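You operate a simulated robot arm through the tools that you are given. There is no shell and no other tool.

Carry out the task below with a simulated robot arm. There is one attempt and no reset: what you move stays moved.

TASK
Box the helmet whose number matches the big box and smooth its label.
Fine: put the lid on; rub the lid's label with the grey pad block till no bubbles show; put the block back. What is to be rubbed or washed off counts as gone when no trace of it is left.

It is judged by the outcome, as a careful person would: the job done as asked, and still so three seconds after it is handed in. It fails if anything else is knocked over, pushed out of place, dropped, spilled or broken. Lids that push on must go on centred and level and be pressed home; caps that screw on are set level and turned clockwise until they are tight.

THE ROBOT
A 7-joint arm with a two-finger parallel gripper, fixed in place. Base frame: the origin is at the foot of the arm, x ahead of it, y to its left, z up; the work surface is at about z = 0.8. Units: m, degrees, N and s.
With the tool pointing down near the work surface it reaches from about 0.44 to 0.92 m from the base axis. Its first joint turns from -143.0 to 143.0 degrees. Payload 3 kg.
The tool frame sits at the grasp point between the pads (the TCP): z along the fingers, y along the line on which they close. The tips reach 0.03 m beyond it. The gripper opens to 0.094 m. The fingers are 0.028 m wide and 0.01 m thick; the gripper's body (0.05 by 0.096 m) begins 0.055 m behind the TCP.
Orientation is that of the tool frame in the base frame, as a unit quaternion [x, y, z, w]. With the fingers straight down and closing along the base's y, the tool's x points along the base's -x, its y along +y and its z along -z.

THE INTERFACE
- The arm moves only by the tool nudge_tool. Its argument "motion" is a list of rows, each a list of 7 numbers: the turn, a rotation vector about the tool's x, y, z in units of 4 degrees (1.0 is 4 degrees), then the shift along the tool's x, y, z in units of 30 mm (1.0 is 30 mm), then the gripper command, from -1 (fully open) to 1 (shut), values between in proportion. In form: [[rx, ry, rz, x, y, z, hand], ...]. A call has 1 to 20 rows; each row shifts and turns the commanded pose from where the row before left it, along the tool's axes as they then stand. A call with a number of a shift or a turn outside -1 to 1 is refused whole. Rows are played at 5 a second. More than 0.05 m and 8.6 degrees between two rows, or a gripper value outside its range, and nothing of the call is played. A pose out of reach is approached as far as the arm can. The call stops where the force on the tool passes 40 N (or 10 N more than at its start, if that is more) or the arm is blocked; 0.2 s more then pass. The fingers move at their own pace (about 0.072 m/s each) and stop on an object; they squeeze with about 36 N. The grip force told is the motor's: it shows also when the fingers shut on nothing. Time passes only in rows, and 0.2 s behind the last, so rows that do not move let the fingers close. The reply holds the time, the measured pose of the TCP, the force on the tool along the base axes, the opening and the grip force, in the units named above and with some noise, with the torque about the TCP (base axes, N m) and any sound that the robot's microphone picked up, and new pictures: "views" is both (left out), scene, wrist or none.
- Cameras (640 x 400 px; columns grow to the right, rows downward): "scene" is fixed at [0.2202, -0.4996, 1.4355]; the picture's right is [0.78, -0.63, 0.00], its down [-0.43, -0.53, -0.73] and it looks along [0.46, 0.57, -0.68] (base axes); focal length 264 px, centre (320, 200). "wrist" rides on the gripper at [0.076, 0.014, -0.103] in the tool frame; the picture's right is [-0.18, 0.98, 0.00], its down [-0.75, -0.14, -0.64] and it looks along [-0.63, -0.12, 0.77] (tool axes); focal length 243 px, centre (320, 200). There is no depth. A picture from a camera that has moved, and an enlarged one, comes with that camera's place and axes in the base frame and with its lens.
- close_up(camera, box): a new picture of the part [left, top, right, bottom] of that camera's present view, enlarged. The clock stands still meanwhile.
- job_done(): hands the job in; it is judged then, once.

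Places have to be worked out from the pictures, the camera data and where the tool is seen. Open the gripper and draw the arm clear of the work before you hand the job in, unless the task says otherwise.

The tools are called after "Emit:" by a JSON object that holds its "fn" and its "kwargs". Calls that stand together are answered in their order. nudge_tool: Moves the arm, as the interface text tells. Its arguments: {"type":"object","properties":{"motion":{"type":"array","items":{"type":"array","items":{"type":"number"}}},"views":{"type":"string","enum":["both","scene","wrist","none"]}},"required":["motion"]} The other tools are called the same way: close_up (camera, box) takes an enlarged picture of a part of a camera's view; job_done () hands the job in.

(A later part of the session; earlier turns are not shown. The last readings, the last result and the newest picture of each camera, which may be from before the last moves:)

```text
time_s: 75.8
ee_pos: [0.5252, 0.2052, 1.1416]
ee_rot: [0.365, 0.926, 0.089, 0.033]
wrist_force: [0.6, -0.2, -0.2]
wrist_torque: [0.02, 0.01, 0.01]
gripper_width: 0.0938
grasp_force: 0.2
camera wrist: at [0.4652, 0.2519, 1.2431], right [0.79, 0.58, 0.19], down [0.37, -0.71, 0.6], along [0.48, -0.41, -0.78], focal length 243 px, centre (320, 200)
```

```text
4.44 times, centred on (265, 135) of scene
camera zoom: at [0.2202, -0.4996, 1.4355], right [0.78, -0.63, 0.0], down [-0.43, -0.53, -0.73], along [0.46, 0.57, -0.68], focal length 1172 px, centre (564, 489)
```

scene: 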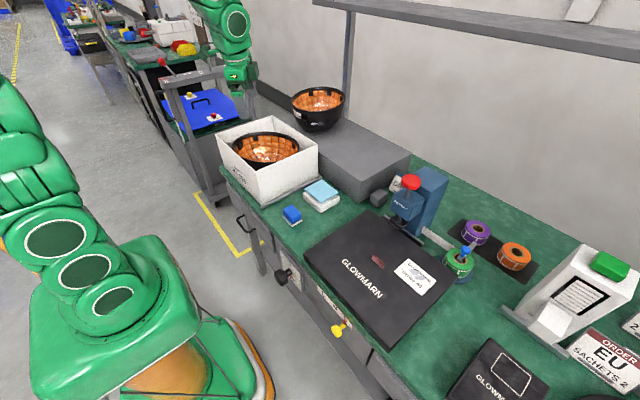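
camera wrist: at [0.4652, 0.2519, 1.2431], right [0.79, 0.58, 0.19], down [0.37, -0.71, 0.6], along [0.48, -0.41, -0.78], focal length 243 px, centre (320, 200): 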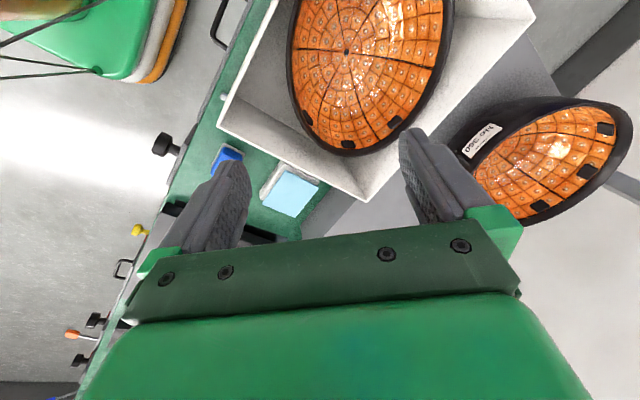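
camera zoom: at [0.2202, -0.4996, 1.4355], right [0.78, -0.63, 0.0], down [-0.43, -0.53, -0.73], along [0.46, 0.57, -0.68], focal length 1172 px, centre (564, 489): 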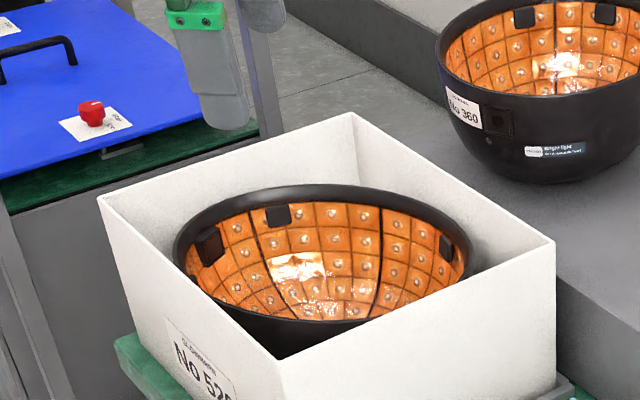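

The helmet is in the box, level and below the rim. Now I measure the box's place from this view for the lid.

Emit:
{"fn": "close_up", "kwargs": {"camera": "wrist", "box": [200, 0, 560, 220]}}

Emit:
{"fn": "close_up", "kwargs": {"camera": "scene", "box": [205, 105, 335, 215]}}

Emit:
{"fn": "close_up", "kwargs": {"camera": "scene", "box": [295, 195, 475, 355]}}

```text
1.78 times, centred on (380, 110) of wrist
camera zoom: at [0.4652, 0.2519, 1.2431], right [0.79, 0.58, 0.19], down [0.37, -0.71, 0.6], along [0.48, -0.41, -0.78], focal length 431 px, centre (213, 360)
```

zoom: 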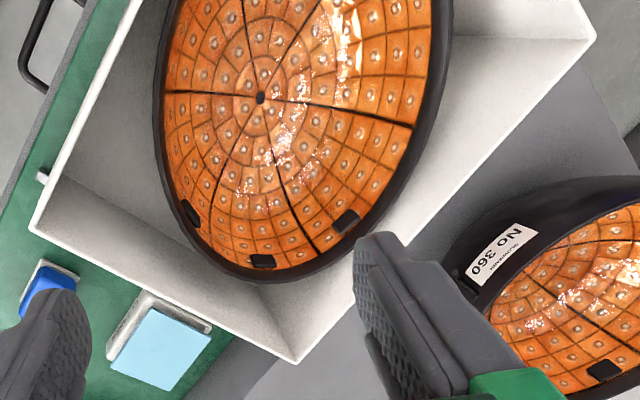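

```text
3.64 times, centred on (270, 160) of scene
camera zoom: at [0.2202, -0.4996, 1.4355], right [0.78, -0.63, 0.0], down [-0.43, -0.53, -0.73], along [0.46, 0.57, -0.68], focal length 959 px, centre (502, 346)
```

zoom: 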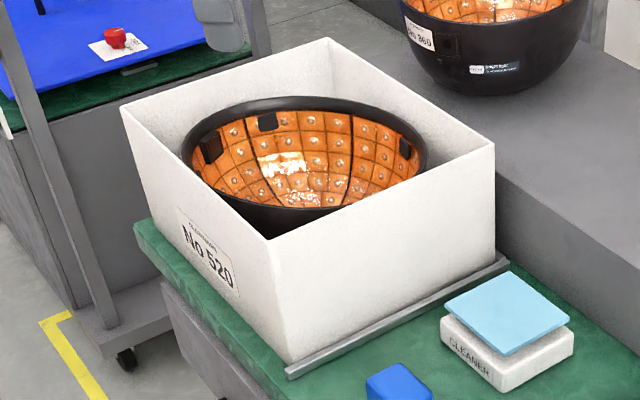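

```text
2.50 times, centred on (385, 275) of scene
camera zoom: at [0.2202, -0.4996, 1.4355], right [0.78, -0.63, 0.0], down [-0.43, -0.53, -0.73], along [0.46, 0.57, -0.68], focal length 660 px, centre (158, 12)
```

zoom: 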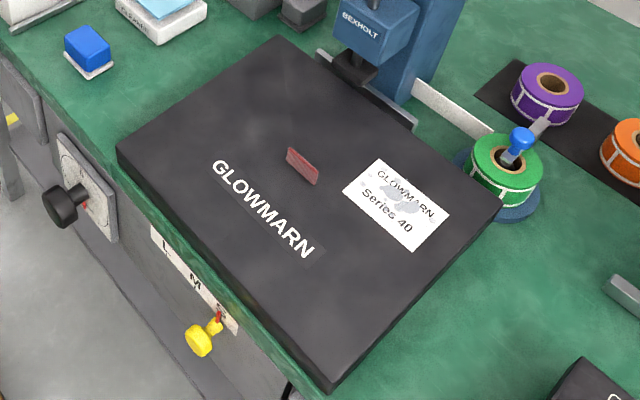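

The box's centre is about (0.594, 0.279), square to the axes within half a degree. The lid's red tab stands along y at x≈0.5815, y≈-0.29, so I turn the tool to close along x and travel above the lid.

Emit:
{"fn": "nudge_tool", "kwargs": {"motion": [[0.182, -0.0836, 0.837, 0, 0, 0, -1], [0.182, -0.0836, 0.837, 0, 0, 0, -1], [0.182, -0.0836, 0.837, 0, 0, 0, -1], [0.182, -0.0836, 0.837, 0, 0, 0, -1], [0.182, -0.0836, 0.837, 0, 0, 0, -1], [0.182, -0.0836, 0.837, 0, 0, 0, -1], [0.182, -0.0836, 0.837, 0, 0, 0, -1], [0.182, -0.0836, 0.837, 0, 0, 0, -1], [0.182, -0.0836, 0.837, 0, 0, 0, -1], [0.182, -0.0836, 0.837, 0, 0, 0, -1], [0.182, -0.0836, 0.837, 0, 0, 0, -1], [0.182, -0.0836, 0.837, 0, 0, 0, -1], [0.182, -0.0836, 0.837, 0, 0, 0, -1], [0.182, -0.0836, 0.837, 0, 0, 0, -1], [0, 0, 0, 0, 0, 0, -1]]}}

Emit:
{"fn": "nudge_tool", "kwargs": {"motion": [[0, 0, 0, -0.97, 0.11, 0, -1], [0, 0, 0, -0.97, 0.11, 0, -1], [0, 0, 0, -0.97, 0.11, 0, -1], [0, 0, 0, -0.97, 0.11, 0, -1], [0, 0, 0, -0.97, 0.11, 0, -1], [0, 0, 0, -0.97, 0.11, 0, -1], [0, 0, 0, -0.97, 0.11, 0, -1], [0, 0, 0, -0.97, 0.11, 0, -1], [0, 0, 0, -0.97, 0.11, 0, -1], [0, 0, 0, -0.97, 0.11, 0, -1], [0, 0, 0, -0.97, 0.11, 0, -1], [0, 0, 0, -0.97, 0.11, 0, -1], [0, 0, 0, -0.97, 0.11, 0, -1], [0, 0, 0, -0.97, 0.11, 0, -1], [0, 0, 0, -0.97, 0.11, 0, -1], [0, 0, 0, -0.97, 0.11, 0, -1], [0, 0, 0, -0.97, 0.11, 0, -1], [0, 0, 0, 0, 0, 0, -1]]}}

Emit:
{"fn": "close_up", "kwargs": {"camera": "wrist", "box": [160, 0, 480, 240]}}

```text
time_s: 79.0
ee_pos: [0.5245, 0.2071, 1.1409]
ee_rot: [0.708, 0.706, 0.0, 0.0]
wrist_force: [-0.1, 0.2, -0.4]
wrist_torque: [0.01, -0.03, 0.03]
gripper_width: 0.094
grasp_force: 0.1
camera wrist: at [0.5379, 0.2815, 1.2419], right [0.98, -0.19, 0.0], down [-0.14, -0.75, 0.64], along [-0.12, -0.63, -0.77], focal length 243 px, centre (320, 200)
```

scene: 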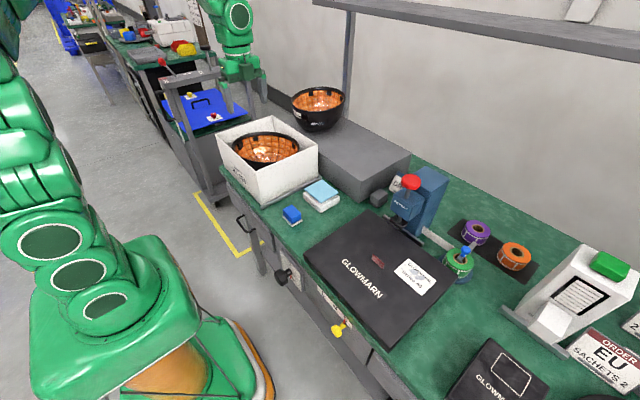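
wrist: 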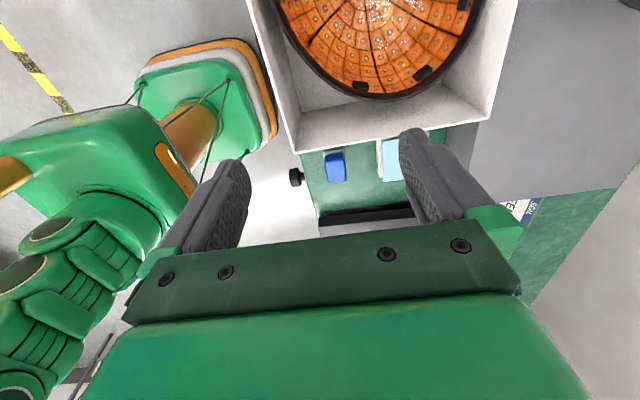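

```text
time_s: 82.8
ee_pos: [0.5809, -0.2871, 1.1388]
ee_rot: [0.708, 0.706, 0.0, 0.001]
wrist_force: [1.0, 0.5, 0.1]
wrist_torque: [-0.01, -0.01, -0.01]
gripper_width: 0.0939
grasp_force: 0.0
camera wrist: at [0.5944, -0.212, 1.2407], right [0.98, -0.19, 0.0], down [-0.14, -0.75, 0.64], along [-0.12, -0.63, -0.77], focal length 243 px, centre (320, 200)
```

scene: 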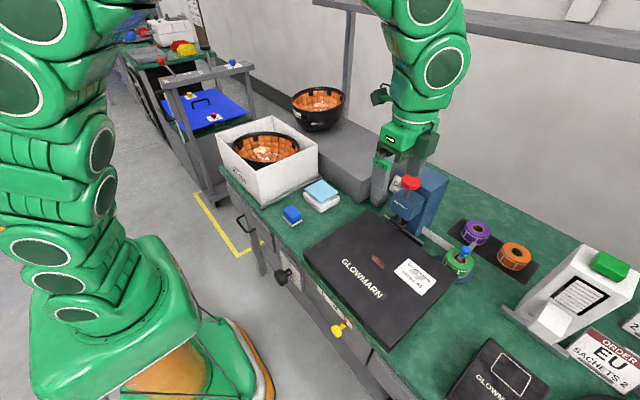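
wrist: 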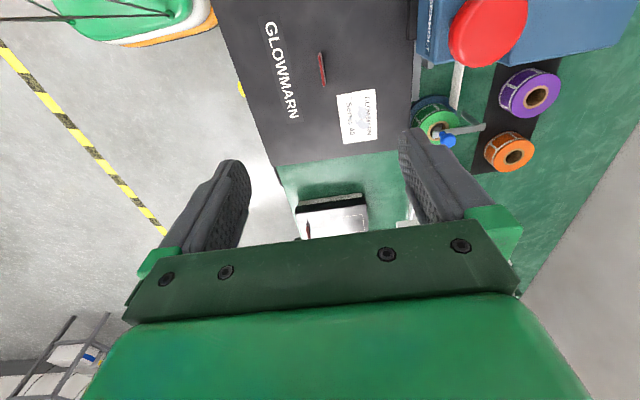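

```text
1.67 times, centred on (320, 120) of wrist
camera zoom: at [0.5944, -0.212, 1.2407], right [0.98, -0.19, 0.0], down [-0.14, -0.75, 0.64], along [-0.12, -0.63, -0.77], focal length 404 px, centre (320, 333)
```

zoom: 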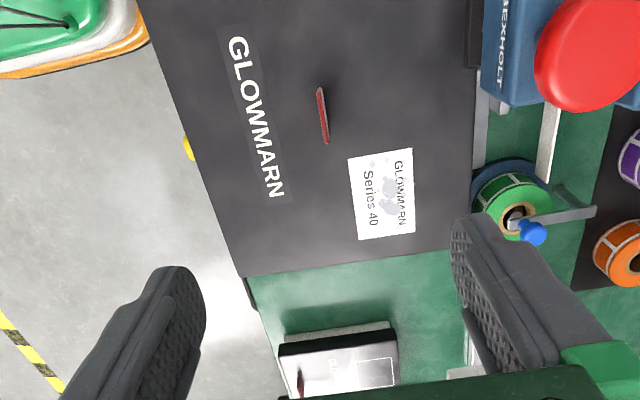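

The tab is centred at about (0.582, -0.290), along y, top near z≈0.867. I lower to TCP z≈0.90 with fingers partly open and check.

Emit:
{"fn": "nudge_tool", "kwargs": {"motion": [[0, 0, 0, -0.03, 0.03, 0.9, 0], [0, 0, 0, -0.03, 0, 1, 0], [0, 0, 0, -0.03, 0, 1, 0], [0, 0, 0, -0.03, 0, 1, 0.1], [0, 0, 0, 0, 0, 1, 0.2], [0, 0, 0, 0, 0, 1, 0.3], [0, 0, 0, 0, 0, 1, 0.3], [0, 0, 0, 0, 0, 1, 0.3], [0, 0, 0, 0, 0, 0, 0.3]]}}

Emit:
{"fn": "close_up", "kwargs": {"camera": "scene", "box": [330, 200, 430, 290]}}

Emit:
{"fn": "close_up", "kwargs": {"camera": "wrist", "box": [200, 80, 440, 260]}}

```text
time_s: 84.8
ee_pos: [0.5797, -0.2917, 0.9027]
ee_rot: [0.708, 0.707, 0.001, 0.001]
wrist_force: [0.4, -0.1, 0.3]
wrist_torque: [0.01, -0.01, 0.05]
gripper_width: 0.0329
grasp_force: 0.0
camera wrist: at [0.5947, -0.2161, 1.0051], right [0.98, -0.19, 0.0], down [-0.14, -0.75, 0.64], along [-0.12, -0.63, -0.77], focal length 243 px, centre (320, 200)
```

scene: 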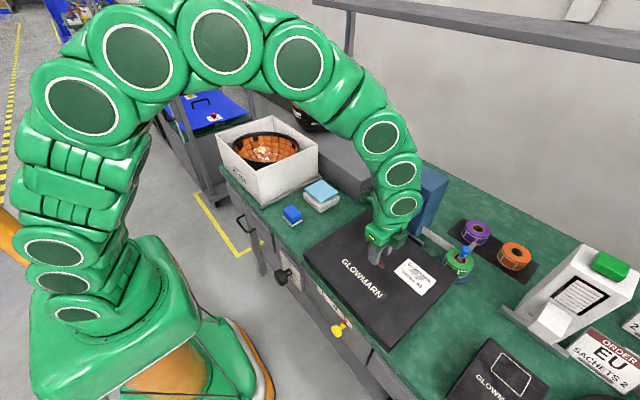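
wrist: 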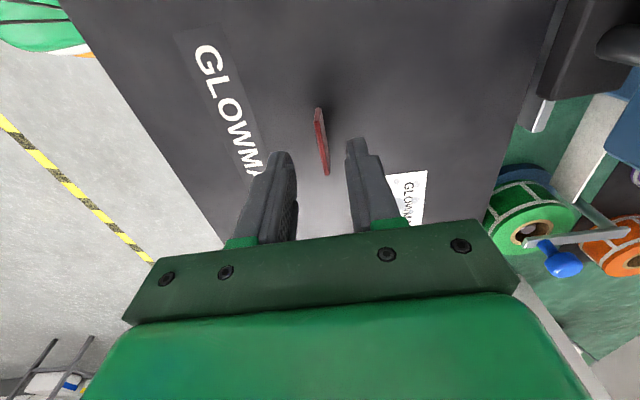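

```text
4.44 times, centred on (380, 245) of scene
camera zoom: at [0.2202, -0.4996, 1.4355], right [0.78, -0.63, 0.0], down [-0.43, -0.53, -0.73], along [0.46, 0.57, -0.68], focal length 1172 px, centre (53, 0)
```

zoom: 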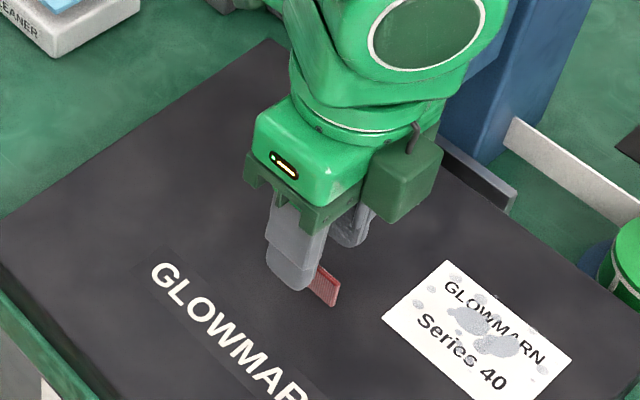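

```text
2.22 times, centred on (320, 170) of wrist
camera zoom: at [0.5947, -0.2161, 1.0051], right [0.98, -0.19, 0.0], down [-0.14, -0.75, 0.64], along [-0.12, -0.63, -0.77], focal length 539 px, centre (320, 267)
```

zoom: 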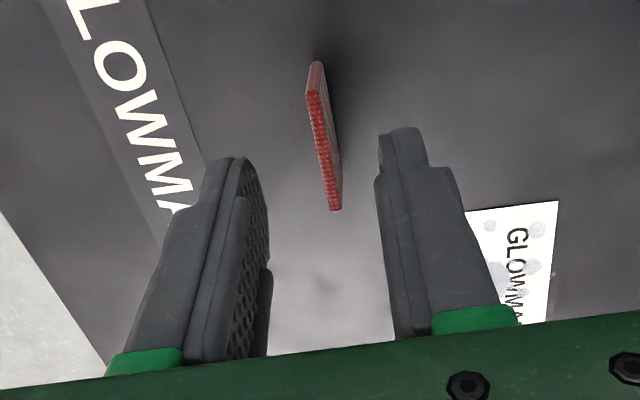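

The tab is between the fingers (x≈0.582, y -0.27 to -0.308). I shift 2 mm and lower gently to about 0.878.

Emit:
{"fn": "nudge_tool", "kwargs": {"motion": [[0, 0, 0, 0.07, 0.07, 0.3, 0.3], [0, 0, 0, 0, 0, 0.3, 0.3], [0, 0, 0, 0, 0, 0.2, 0.3], [0, 0, 0, 0, 0, 0, 0.3]]}}

Emit:
{"fn": "close_up", "kwargs": {"camera": "scene", "box": [330, 200, 430, 290]}}

Emit:
{"fn": "close_up", "kwargs": {"camera": "wrist", "box": [200, 80, 440, 260]}}

```text
time_s: 85.8
ee_pos: [0.5825, -0.287, 0.8773]
ee_rot: [0.708, 0.706, 0.001, -0.001]
wrist_force: [1.1, 0.1, 0.3]
wrist_torque: [0.02, 0.01, 0.01]
gripper_width: 0.033
grasp_force: 0.1
camera wrist: at [0.5966, -0.2141, 0.9797], right [0.98, -0.19, 0.0], down [-0.14, -0.75, 0.64], along [-0.12, -0.63, -0.77], focal length 243 px, centre (320, 200)
```

scene: 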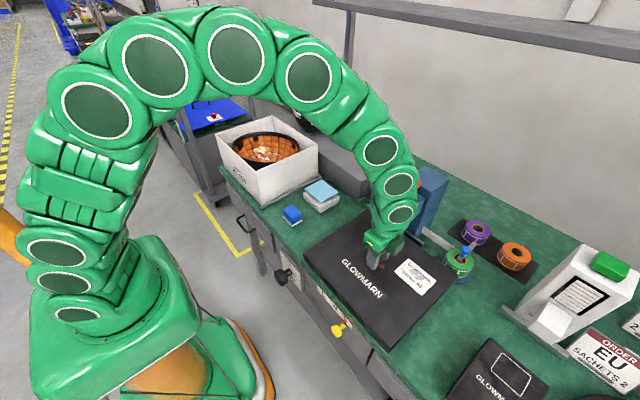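
wrist: 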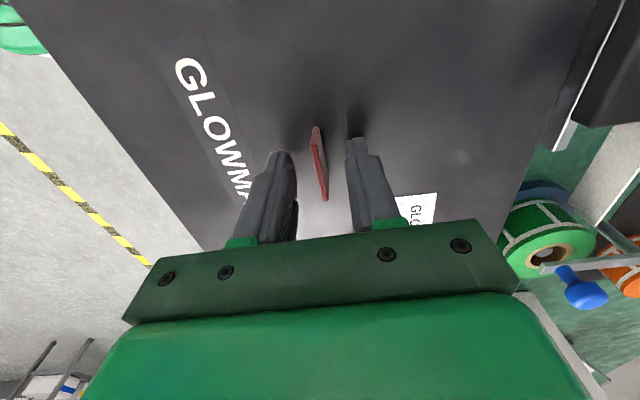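

```text
4.44 times, centred on (380, 245) of scene
camera zoom: at [0.2202, -0.4996, 1.4355], right [0.78, -0.63, 0.0], down [-0.43, -0.53, -0.73], along [0.46, 0.57, -0.68], focal length 1172 px, centre (53, 0)
```

zoom: 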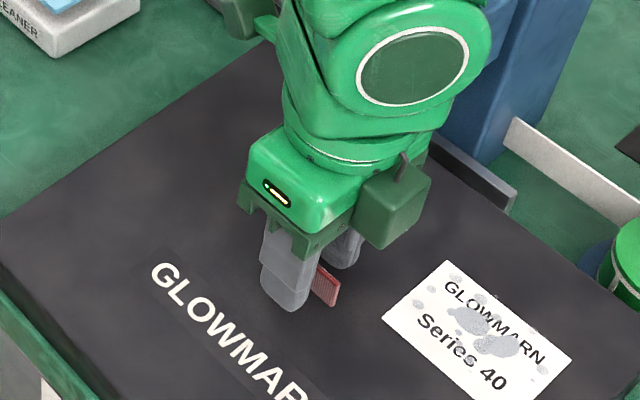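

```text
2.22 times, centred on (320, 170) of wrist
camera zoom: at [0.5966, -0.2141, 0.9797], right [0.98, -0.19, 0.0], down [-0.14, -0.75, 0.64], along [-0.12, -0.63, -0.77], focal length 539 px, centre (320, 267)
```

zoom: 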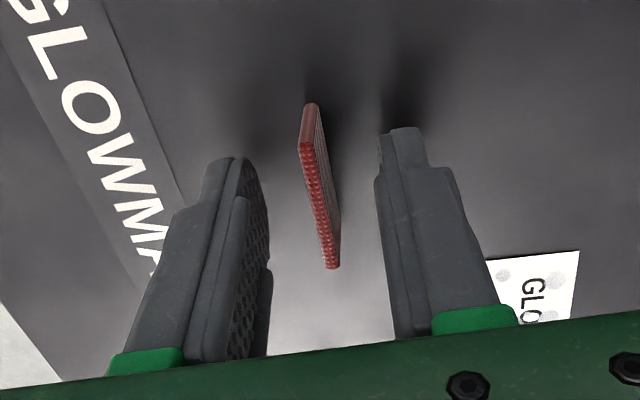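

Fingertips are just above the lid with the tab between them. I close on the tab.

Emit:
{"fn": "nudge_tool", "kwargs": {"motion": [[0, 0, 0, -0.05, 0, 0, 0.6], [0, 0, 0, 0, 0, 0, 0.8], [0, 0, 0, 0, 0, 0, 1], [0, 0, 0, 0, 0, 0, 1], [0, 0, 0, 0, 0, 0, 1]]}}

Emit:
{"fn": "close_up", "kwargs": {"camera": "scene", "box": [330, 200, 430, 290]}}

```text
time_s: 87.0
ee_pos: [0.5824, -0.2906, 0.8771]
ee_rot: [0.708, 0.707, 0.001, 0.001]
wrist_force: [0.6, 0.4, 2.9]
wrist_torque: [0.07, -0.63, 0.11]
gripper_width: 0.0037
grasp_force: 36.5
camera wrist: at [0.5967, -0.2158, 0.9801], right [0.98, -0.19, 0.0], down [-0.14, -0.75, 0.64], along [-0.12, -0.63, -0.77], focal length 243 px, centre (320, 200)
```

scene: 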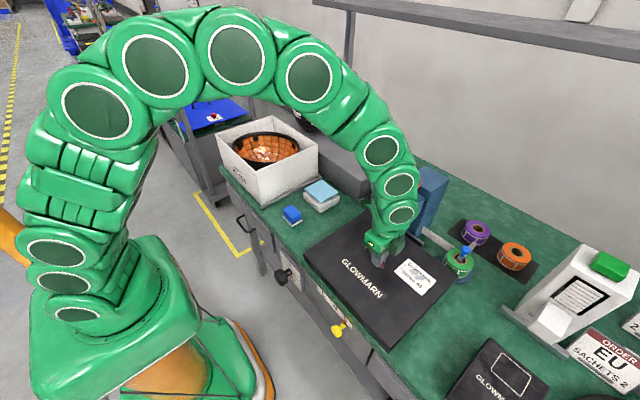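
wrist: 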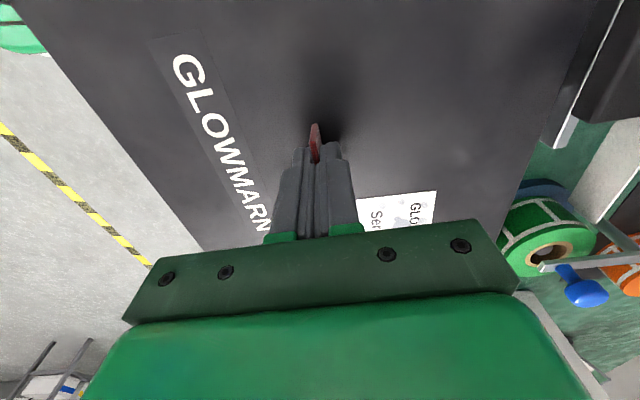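

```text
4.44 times, centred on (380, 245) of scene
camera zoom: at [0.2202, -0.4996, 1.4355], right [0.78, -0.63, 0.0], down [-0.43, -0.53, -0.73], along [0.46, 0.57, -0.68], focal length 1172 px, centre (53, 0)
```

zoom: 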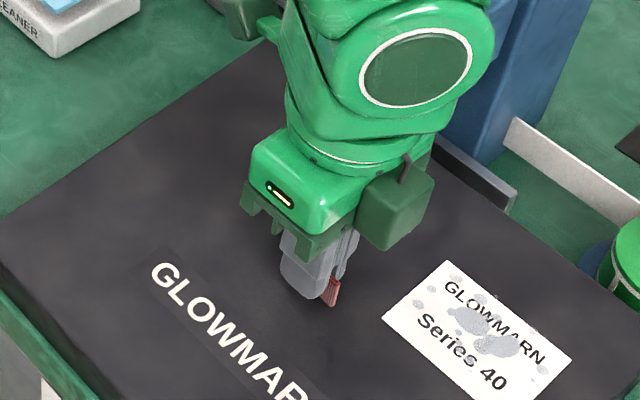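

Holding the 3.7 mm tab. I lift straight up 4 cm and check that the lid hangs level.

Emit:
{"fn": "nudge_tool", "kwargs": {"motion": [[0, 0, 0, 0, 0, -0.2, 1], [0, 0, 0, 0, 0, -0.3, 1], [0, 0, 0, 0, 0, -0.4, 1], [0, 0, 0, 0, 0, -0.5, 1], [0, 0, 0, 0, 0, 0, 1]]}}

Emit:
{"fn": "close_up", "kwargs": {"camera": "scene", "box": [285, 180, 485, 360]}}

```text
time_s: 88.2
ee_pos: [0.5833, -0.2907, 0.9182]
ee_rot: [0.707, 0.707, 0.001, -0.001]
wrist_force: [0.6, 0.3, -7.8]
wrist_torque: [-0.25, 0.58, -0.02]
gripper_width: 0.0036
grasp_force: 35.9
camera wrist: at [0.5972, -0.2166, 1.0206], right [0.98, -0.19, 0.0], down [-0.14, -0.75, 0.64], along [-0.12, -0.63, -0.77], focal length 243 px, centre (320, 200)
```

scene: 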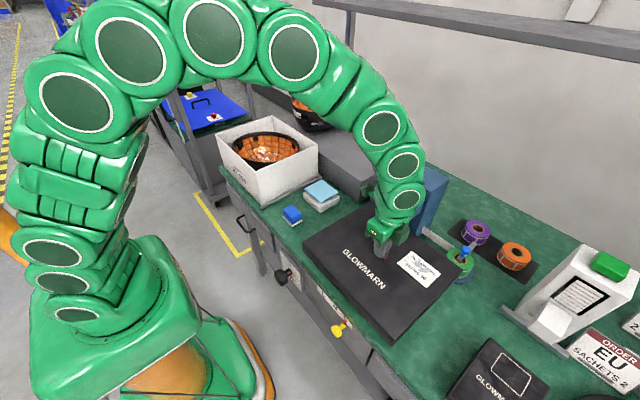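
wrist: 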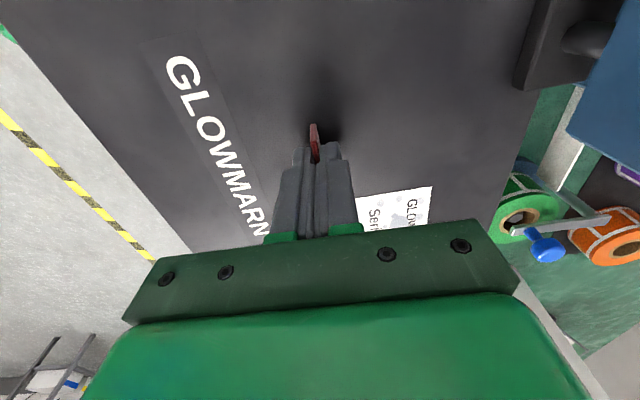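

```text
2.22 times, centred on (385, 270) of scene
camera zoom: at [0.2202, -0.4996, 1.4355], right [0.78, -0.63, 0.0], down [-0.43, -0.53, -0.73], along [0.46, 0.57, -0.68], focal length 586 px, centre (176, 44)
```

zoom: 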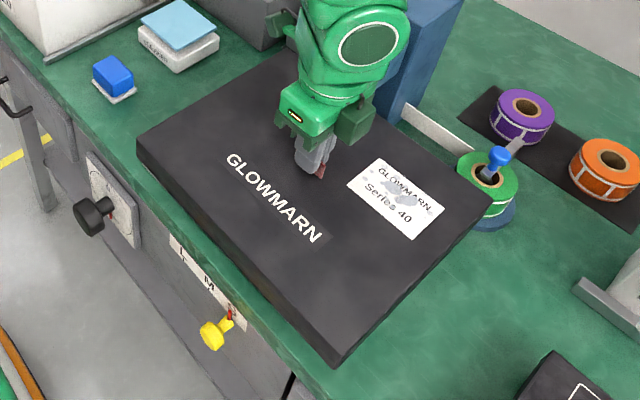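

The moment reading (0.58 N·m, toward +x) suggests the lid's +x edge may be touching the press head. I look closely at that edge.

Emit:
{"fn": "close_up", "kwargs": {"camera": "wrist", "box": [440, 0, 640, 140]}}

Emit:
{"fn": "close_up", "kwargs": {"camera": "scene", "box": [350, 160, 470, 280]}}

Emit:
{"fn": "close_up", "kwargs": {"camera": "scene", "box": [290, 200, 400, 290]}}

```text
2.86 times, centred on (540, 70) of wrist
camera zoom: at [0.5972, -0.2166, 1.0206], right [0.98, -0.19, 0.0], down [-0.14, -0.75, 0.64], along [-0.12, -0.63, -0.77], focal length 693 px, centre (-309, 571)
```

zoom: 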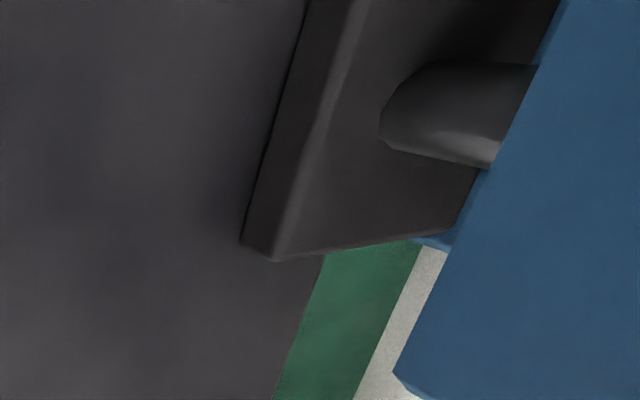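

```text
3.33 times, centred on (410, 220) of scene
camera zoom: at [0.2202, -0.4996, 1.4355], right [0.78, -0.63, 0.0], down [-0.43, -0.53, -0.73], along [0.46, 0.57, -0.68], focal length 879 px, centre (20, 133)
```

zoom: 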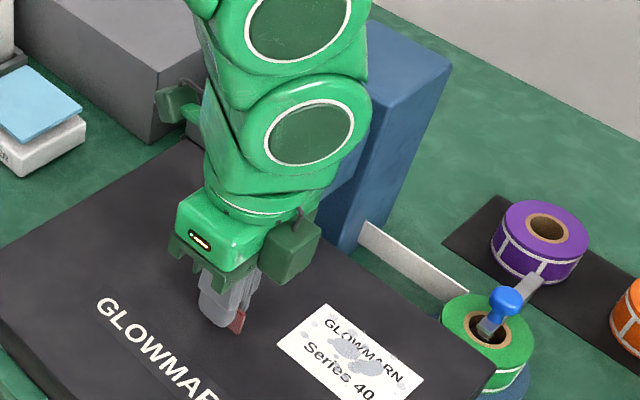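

```text
4.44 times, centred on (345, 245) of scene
camera zoom: at [0.2202, -0.4996, 1.4355], right [0.78, -0.63, 0.0], down [-0.43, -0.53, -0.73], along [0.46, 0.57, -0.68], focal length 1172 px, centre (209, 0)
```

zoom: 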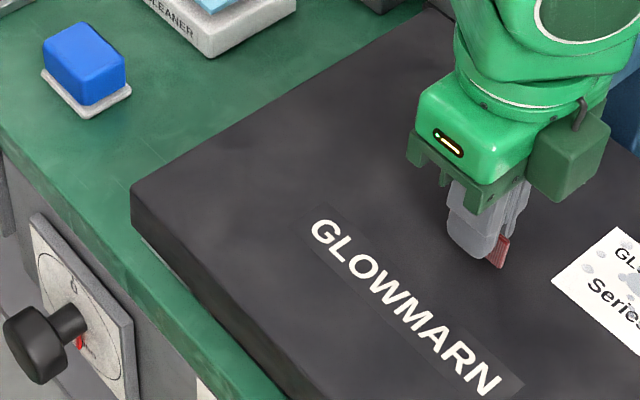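

The press's black platen overlaps the lid's edge, so the lid touched it from below. I lower 2.5 cm, then slide the lid 5 cm toward the robot before lifting.

Emit:
{"fn": "nudge_tool", "kwargs": {"motion": [[0, 0, 0, 0, 0, 0.4, 1], [0, 0, 0, 0, 0, 0.45, 1], [0, 0, 0, 0, 0, 0, 1]]}}

Emit:
{"fn": "close_up", "kwargs": {"camera": "wrist", "box": [440, 0, 640, 140]}}

```text
time_s: 89.0
ee_pos: [0.5828, -0.2922, 0.8944]
ee_rot: [0.707, 0.707, 0.001, -0.001]
wrist_force: [-0.1, -1.1, -1.0]
wrist_torque: [0.0, -0.01, 0.0]
gripper_width: 0.0031
grasp_force: 35.9
camera wrist: at [0.5979, -0.2168, 0.9958], right [0.98, -0.19, 0.0], down [-0.14, -0.75, 0.64], along [-0.12, -0.63, -0.77], focal length 243 px, centre (320, 200)
```

scene: 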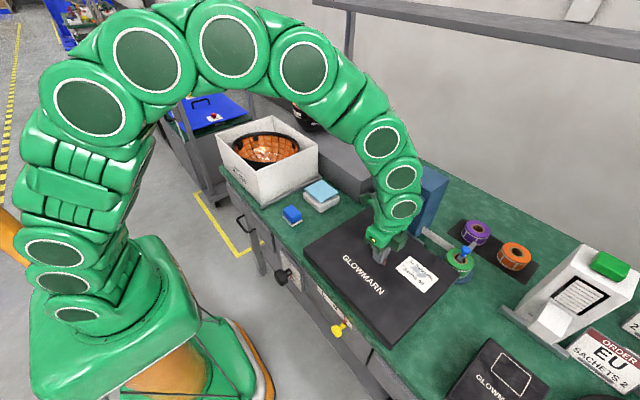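
wrist: 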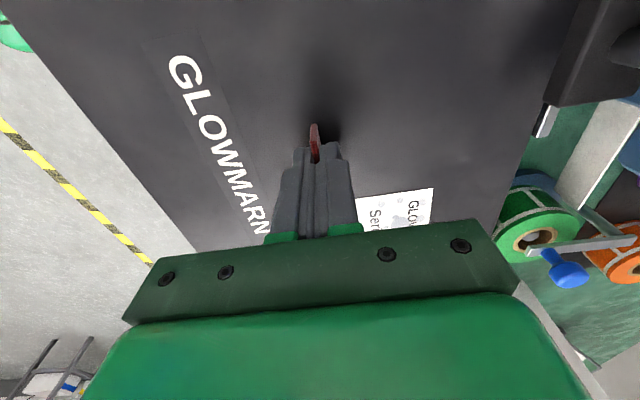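

```text
2.86 times, centred on (540, 70) of wrist
camera zoom: at [0.5979, -0.2168, 0.9958], right [0.98, -0.19, 0.0], down [-0.14, -0.75, 0.64], along [-0.12, -0.63, -0.77], focal length 693 px, centre (-309, 571)
```

zoom: 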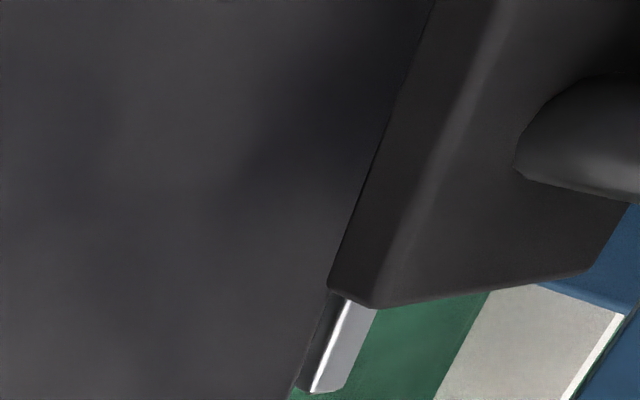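

Load is now light and the moment gone. I check whether the lid hangs or the tab slipped.

Emit:
{"fn": "close_up", "kwargs": {"camera": "scene", "box": [295, 195, 475, 355]}}

Emit:
{"fn": "close_up", "kwargs": {"camera": "wrist", "box": [260, 100, 380, 200]}}

Emit:
{"fn": "close_up", "kwargs": {"camera": "scene", "box": [355, 230, 405, 275]}}

```text
2.50 times, centred on (385, 275) of scene
camera zoom: at [0.2202, -0.4996, 1.4355], right [0.78, -0.63, 0.0], down [-0.43, -0.53, -0.73], along [0.46, 0.57, -0.68], focal length 660 px, centre (158, 12)
```

zoom: 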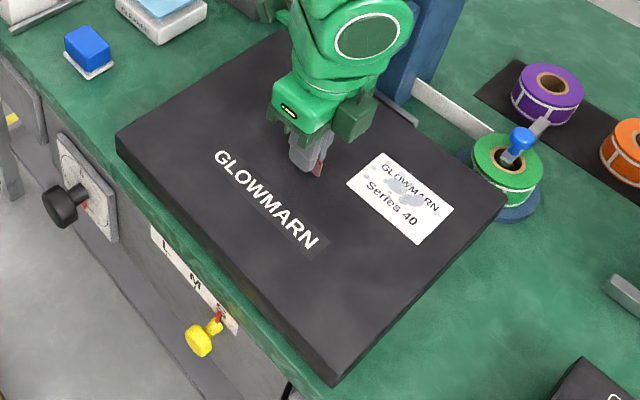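

```text
4.00 times, centred on (320, 150) of wrist
camera zoom: at [0.5979, -0.2168, 0.9958], right [0.98, -0.19, 0.0], down [-0.14, -0.75, 0.64], along [-0.12, -0.63, -0.77], focal length 970 px, centre (320, 400)
```

zoom: 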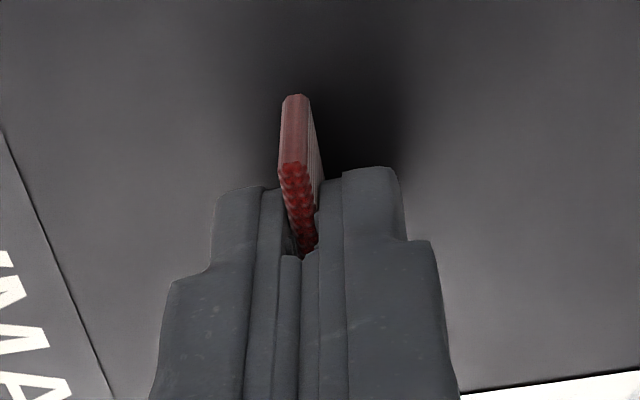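

```text
8.89 times, centred on (380, 252) of scene
camera zoom: at [0.2202, -0.4996, 1.4355], right [0.78, -0.63, 0.0], down [-0.43, -0.53, -0.73], along [0.46, 0.57, -0.68], focal length 2345 px, centre (-213, -267)
```

zoom: 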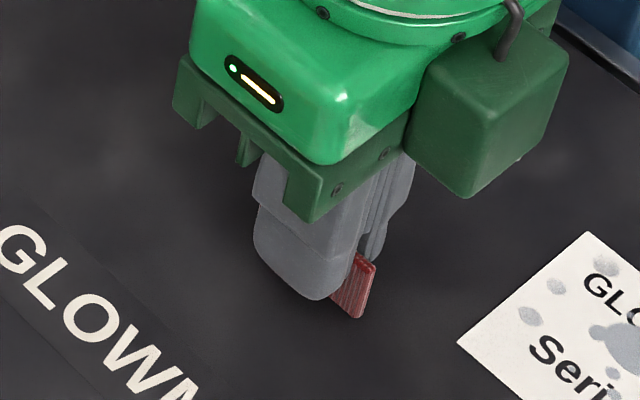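

The lid hangs about 1–1.6 cm up, nearly level. I draw it 5.5 cm toward the robot to get out from under the platen.

Emit:
{"fn": "nudge_tool", "kwargs": {"motion": [[0, 0, 0, 0, -0.2, -0.1, 1], [0, 0, 0, 0, -0.4, 0, 1], [0, 0, 0, 0, -0.45, 0, 1], [0, 0, 0, 0, -0.45, 0, 1], [0, 0, 0, 0, -0.3, 0, 1], [0, 0, 0, 0, 0, 0, 1]]}}

Emit:
{"fn": "close_up", "kwargs": {"camera": "wrist", "box": [440, 0, 640, 140]}}

Emit:
{"fn": "close_up", "kwargs": {"camera": "scene", "box": [285, 180, 485, 360]}}

```text
time_s: 90.4
ee_pos: [0.5276, -0.2891, 0.8978]
ee_rot: [0.708, 0.706, 0.001, -0.001]
wrist_force: [-0.1, -0.5, -1.7]
wrist_torque: [-0.02, -0.01, 0.01]
gripper_width: 0.0034
grasp_force: 35.6
camera wrist: at [0.5422, -0.2154, 0.9995], right [0.98, -0.19, 0.0], down [-0.14, -0.75, 0.64], along [-0.12, -0.63, -0.77], focal length 243 px, centre (320, 200)
```

scene: 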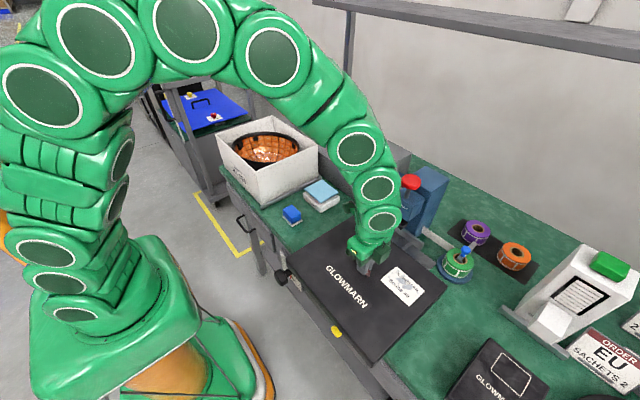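
wrist: 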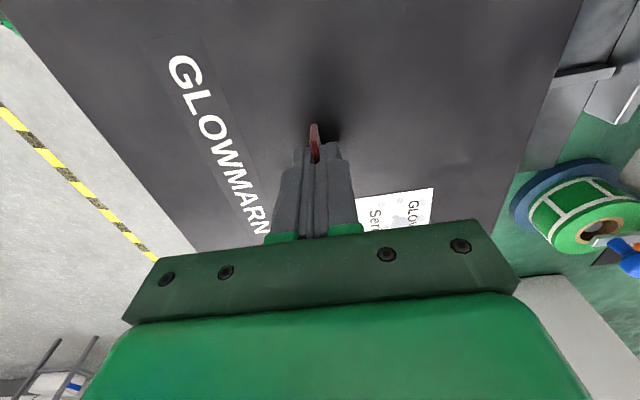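

```text
2.86 times, centred on (540, 70) of wrist
camera zoom: at [0.5422, -0.2154, 0.9995], right [0.98, -0.19, 0.0], down [-0.14, -0.75, 0.64], along [-0.12, -0.63, -0.77], focal length 693 px, centre (-309, 571)
```

zoom: 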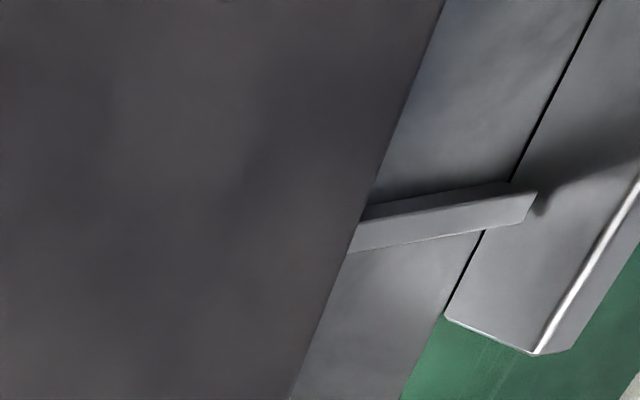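

```text
2.22 times, centred on (385, 270) of scene
camera zoom: at [0.2202, -0.4996, 1.4355], right [0.78, -0.63, 0.0], down [-0.43, -0.53, -0.73], along [0.46, 0.57, -0.68], focal length 586 px, centre (176, 44)
```

zoom: 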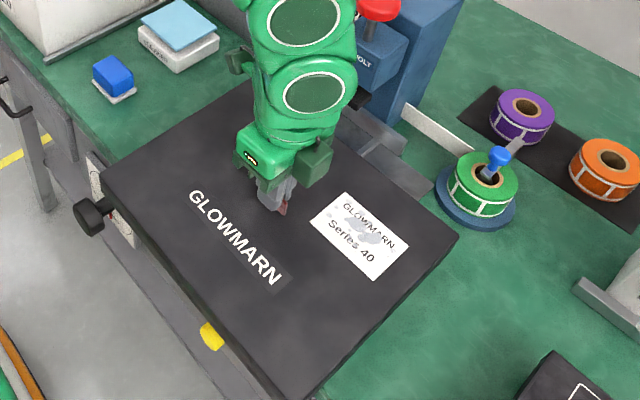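

The lid is clear of the press and hangs level (1.7 N). I raise it to z≈1.09.

Emit:
{"fn": "nudge_tool", "kwargs": {"motion": [[0, 0, 0, 0, 0, -0.3, 1], [0, 0, 0, 0, 0, -0.6, 1], [0, 0, 0, 0, 0, -0.8, 1], [0, 0, 0, 0, 0, -0.8, 1], [0, 0, 0, 0, 0, -0.8, 1], [0, 0, 0, 0, 0, -0.8, 1], [0, 0, 0, 0, 0, -0.8, 1], [0, 0, 0, 0, 0, -0.8, 1], [0, 0, 0, 0, 0, -0.5, 1], [0, 0, 0, 0, 0, -0.2, 1], [0, 0, 0, 0, 0, 0, 1]]}}

Emit:
{"fn": "close_up", "kwargs": {"camera": "wrist", "box": [260, 100, 380, 200]}}

Emit:
{"fn": "close_up", "kwargs": {"camera": "scene", "box": [285, 130, 505, 320]}}

```text
time_s: 92.8
ee_pos: [0.5294, -0.2898, 1.0897]
ee_rot: [0.708, 0.706, 0.0, -0.001]
wrist_force: [0.4, 0.1, -1.1]
wrist_torque: [-0.01, -0.02, 0.0]
gripper_width: 0.0033
grasp_force: 35.8
camera wrist: at [0.5435, -0.2163, 1.1912], right [0.98, -0.19, 0.0], down [-0.14, -0.75, 0.64], along [-0.12, -0.63, -0.77], focal length 243 px, centre (320, 200)
```

scene: 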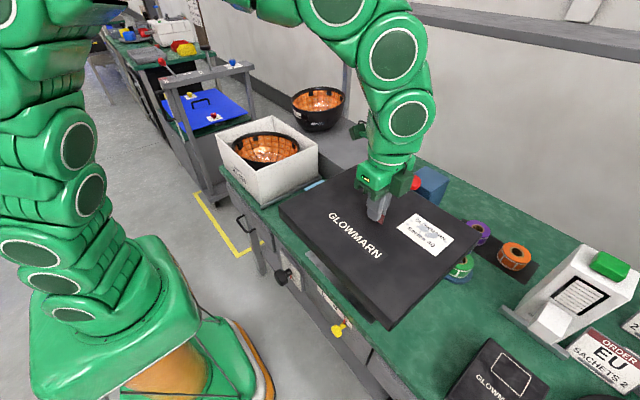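
wrist: 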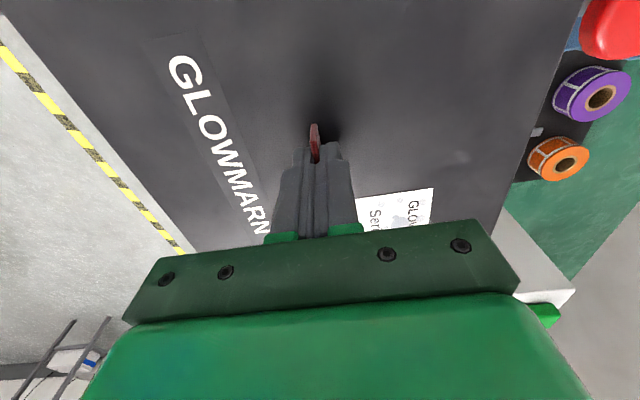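

```text
4.00 times, centred on (320, 150) of wrist
camera zoom: at [0.5435, -0.2163, 1.1912], right [0.98, -0.19, 0.0], down [-0.14, -0.75, 0.64], along [-0.12, -0.63, -0.77], focal length 970 px, centre (320, 400)
```

zoom: 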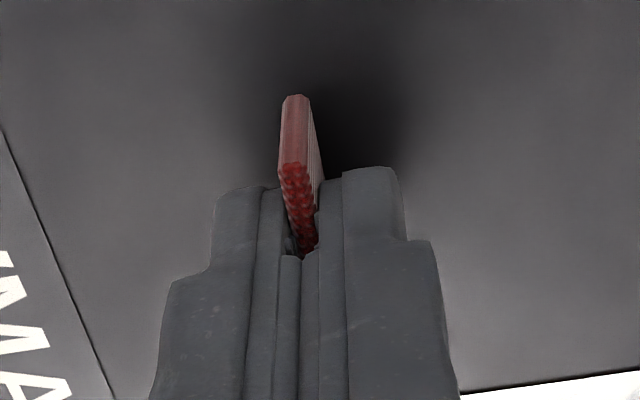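

```text
2.11 times, centred on (395, 225) of scene
camera zoom: at [0.2202, -0.4996, 1.4355], right [0.78, -0.63, 0.0], down [-0.43, -0.53, -0.73], along [0.46, 0.57, -0.68], focal length 555 px, centre (162, 147)
```

zoom: 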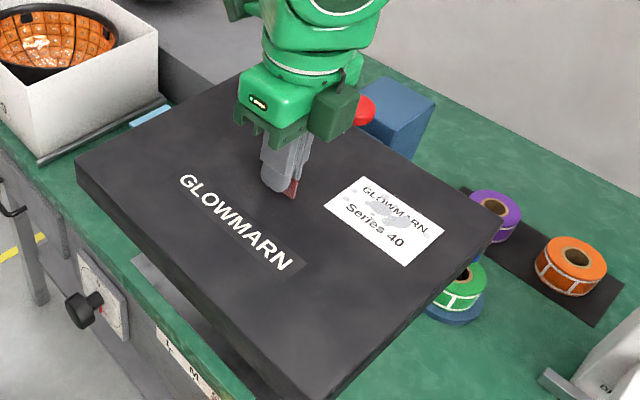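

I check the lid's attitude with a full close-up.

Emit:
{"fn": "close_up", "kwargs": {"camera": "scene", "box": [265, 145, 495, 345]}}

Emit:
{"fn": "close_up", "kwargs": {"camera": "scene", "box": [350, 240, 480, 340]}}

Emit:
{"fn": "close_up", "kwargs": {"camera": "scene", "box": [265, 150, 395, 250]}}

```text
2.00 times, centred on (380, 245) of scene
camera zoom: at [0.2202, -0.4996, 1.4355], right [0.78, -0.63, 0.0], down [-0.43, -0.53, -0.73], along [0.46, 0.57, -0.68], focal length 528 px, centre (200, 110)
```

zoom: 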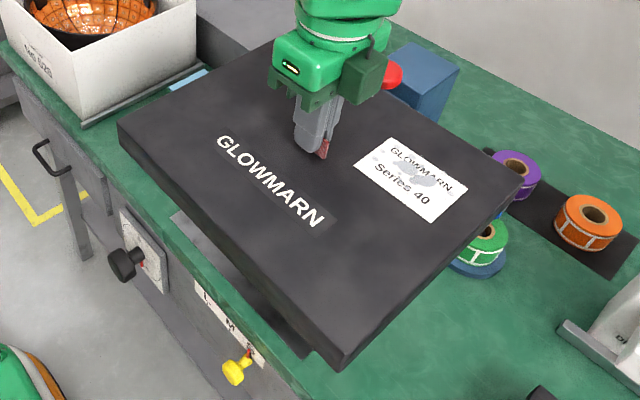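

```text
4.00 times, centred on (415, 290) of scene
camera zoom: at [0.2202, -0.4996, 1.4355], right [0.78, -0.63, 0.0], down [-0.43, -0.53, -0.73], along [0.46, 0.57, -0.68], focal length 1055 px, centre (-60, -160)
```

zoom: 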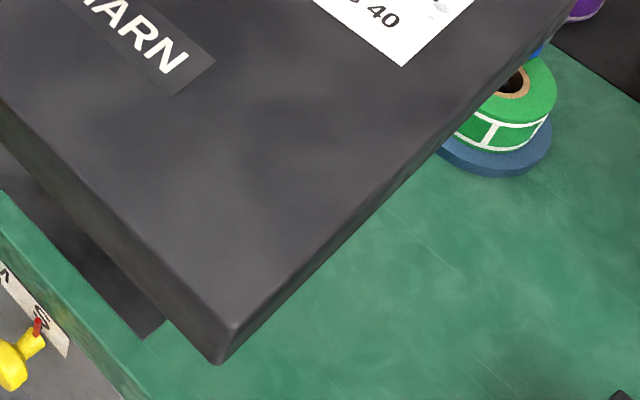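

```text
4.00 times, centred on (330, 200) of scene
camera zoom: at [0.2202, -0.4996, 1.4355], right [0.78, -0.63, 0.0], down [-0.43, -0.53, -0.73], along [0.46, 0.57, -0.68], focal length 1055 px, centre (280, 200)
```

zoom: 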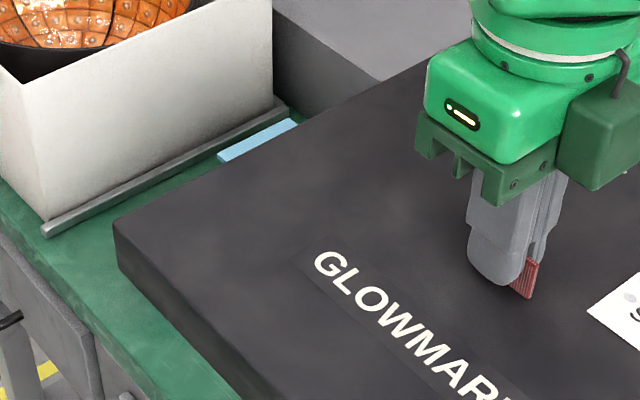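

The lid hangs level (top ≈1.047), tab at its centre. I carry it slowly in +y toward the box.

Emit:
{"fn": "nudge_tool", "kwargs": {"motion": [[0, 0, 0, 0.3, 0.04, 0, 1], [0, 0, 0, 0.6, 0.08, 0, 1], [0, 0, 0, 0.8, 0.1, 0, 1], [0, 0, 0, 0.8, 0.1, 0, 1], [0, 0, 0, 0.8, 0.1, 0, 1], [0, 0, 0, 0.8, 0.1, 0, 1], [0, 0, 0, 0.8, 0.1, 0, 1], [0, 0, 0, 0.8, 0.1, 0, 1], [0, 0, 0, 0.8, 0.1, 0, 1], [0, 0, 0, 0.8, 0.1, 0, 1], [0, 0, 0, 0.8, 0.1, 0, 1], [0, 0, 0, 0.8, 0.1, 0, 1], [0, 0, 0, 0.8, 0.1, 0, 1], [0, 0, 0, 0.8, 0.1, 0, 1], [0, 0, 0, 0.8, 0.1, 0, 1], [0, 0, 0, 0.8, 0.1, 0, 1], [0, 0, 0, 0.8, 0.1, 0, 1], [0, 0, 0, 0.7, 0.1, 0, 1], [0, 0, 0, 0.4, 0.1, 0, 1], [0, 0, 0, 0, 0, 0, 1]]}}

```text
time_s: 97.0
ee_pos: [0.585, 0.1275, 1.0902]
ee_rot: [0.707, 0.707, 0.001, -0.001]
wrist_force: [-0.3, -0.5, -2.0]
wrist_torque: [-0.01, -0.05, -0.03]
gripper_width: 0.0032
grasp_force: 36.1
camera wrist: at [0.599, 0.2033, 1.1925], right [0.98, -0.19, 0.0], down [-0.14, -0.75, 0.64], along [-0.12, -0.63, -0.77], focal length 243 px, centre (320, 200)
```

scene: 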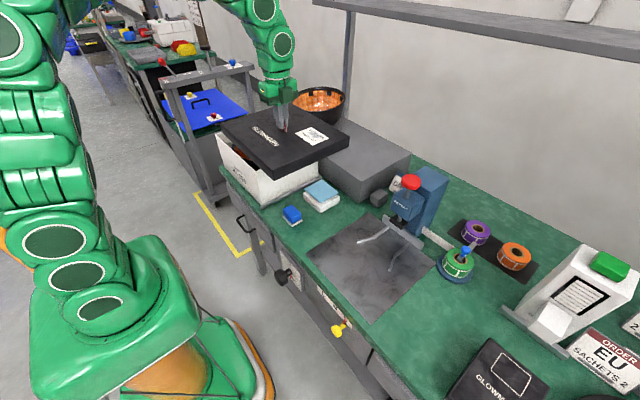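
wrist: 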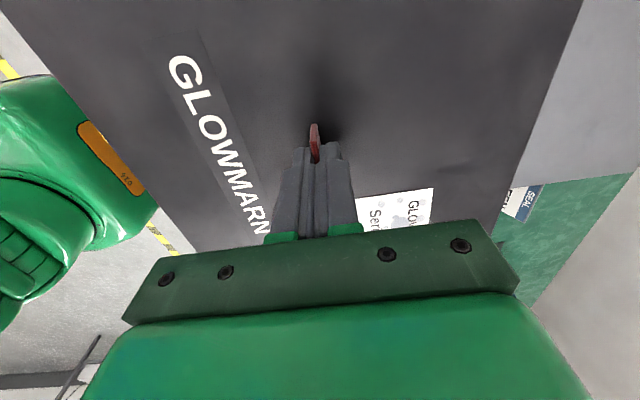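

The lid now overlaps the box in plan. I move the remaining 15 cm in y.

Emit:
{"fn": "nudge_tool", "kwargs": {"motion": [[0, 0, 0, 0.35, 0.04, 0, 1], [0, 0, 0, 0.7, 0.05, 0, 1], [0, 0, 0, 0.8, 0.05, 0, 1], [0, 0, 0, 0.8, 0.05, 0, 1], [0, 0, 0, 0.8, 0.05, 0, 1], [0, 0, 0, 0.8, 0.05, 0, 1], [0, 0, 0, 0.5, 0.01, 0, 1], [0, 0, 0, 0.3, 0, 0, 1], [0, 0, 0, 0, 0, 0, 1], [0, 0, 0, 0, 0, 0, 1]]}}

Emit:
{"fn": "close_up", "kwargs": {"camera": "scene", "box": [195, 70, 335, 190]}}

Emit:
{"fn": "close_up", "kwargs": {"camera": "scene", "box": [205, 105, 335, 215]}}

```text
time_s: 99.2
ee_pos: [0.5941, 0.2807, 1.0912]
ee_rot: [0.708, 0.706, 0.002, 0.0]
wrist_force: [0.0, -0.3, -1.3]
wrist_torque: [0.0, 0.01, 0.01]
gripper_width: 0.0034
grasp_force: 36.5
camera wrist: at [0.6076, 0.3555, 1.1922], right [0.98, -0.19, 0.0], down [-0.14, -0.75, 0.64], along [-0.12, -0.63, -0.77], focal length 243 px, centre (320, 200)
```

scene: 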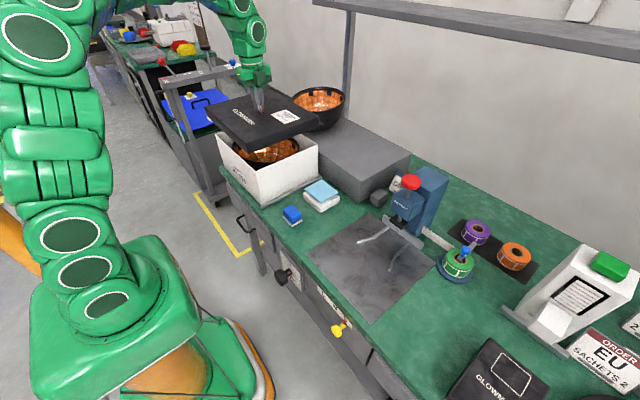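
wrist: 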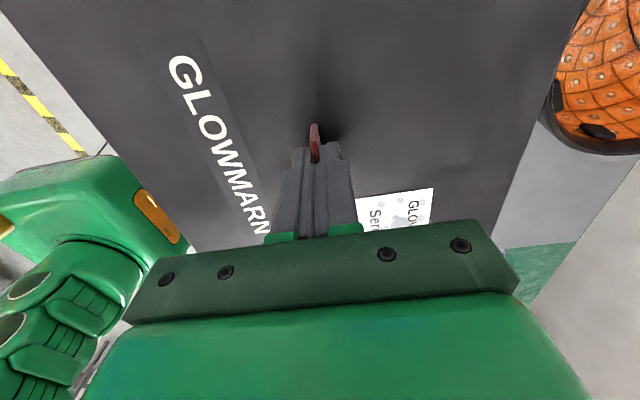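

```text
3.33 times, centred on (265, 130) of scene
camera zoom: at [0.2202, -0.4996, 1.4355], right [0.78, -0.63, 0.0], down [-0.43, -0.53, -0.73], along [0.46, 0.57, -0.68], focal length 879 px, centre (503, 433)
```

zoom: 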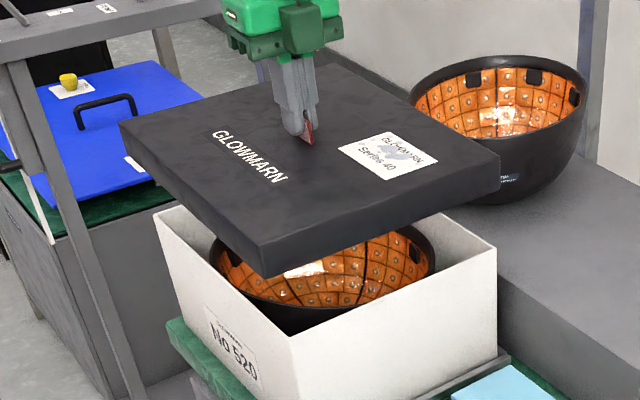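

```text
3.64 times, centred on (270, 160) of scene
camera zoom: at [0.2202, -0.4996, 1.4355], right [0.78, -0.63, 0.0], down [-0.43, -0.53, -0.73], along [0.46, 0.57, -0.68], focal length 959 px, centre (502, 346)
```

zoom: 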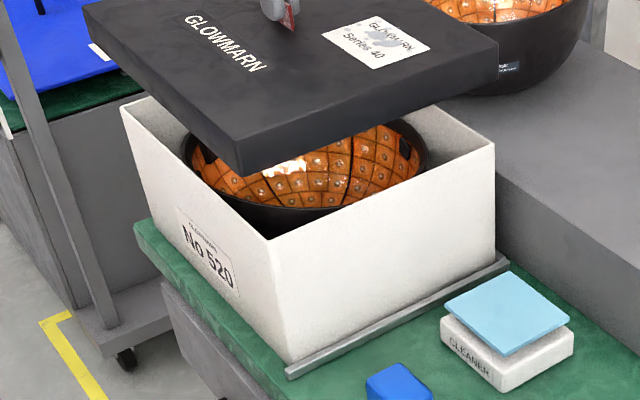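

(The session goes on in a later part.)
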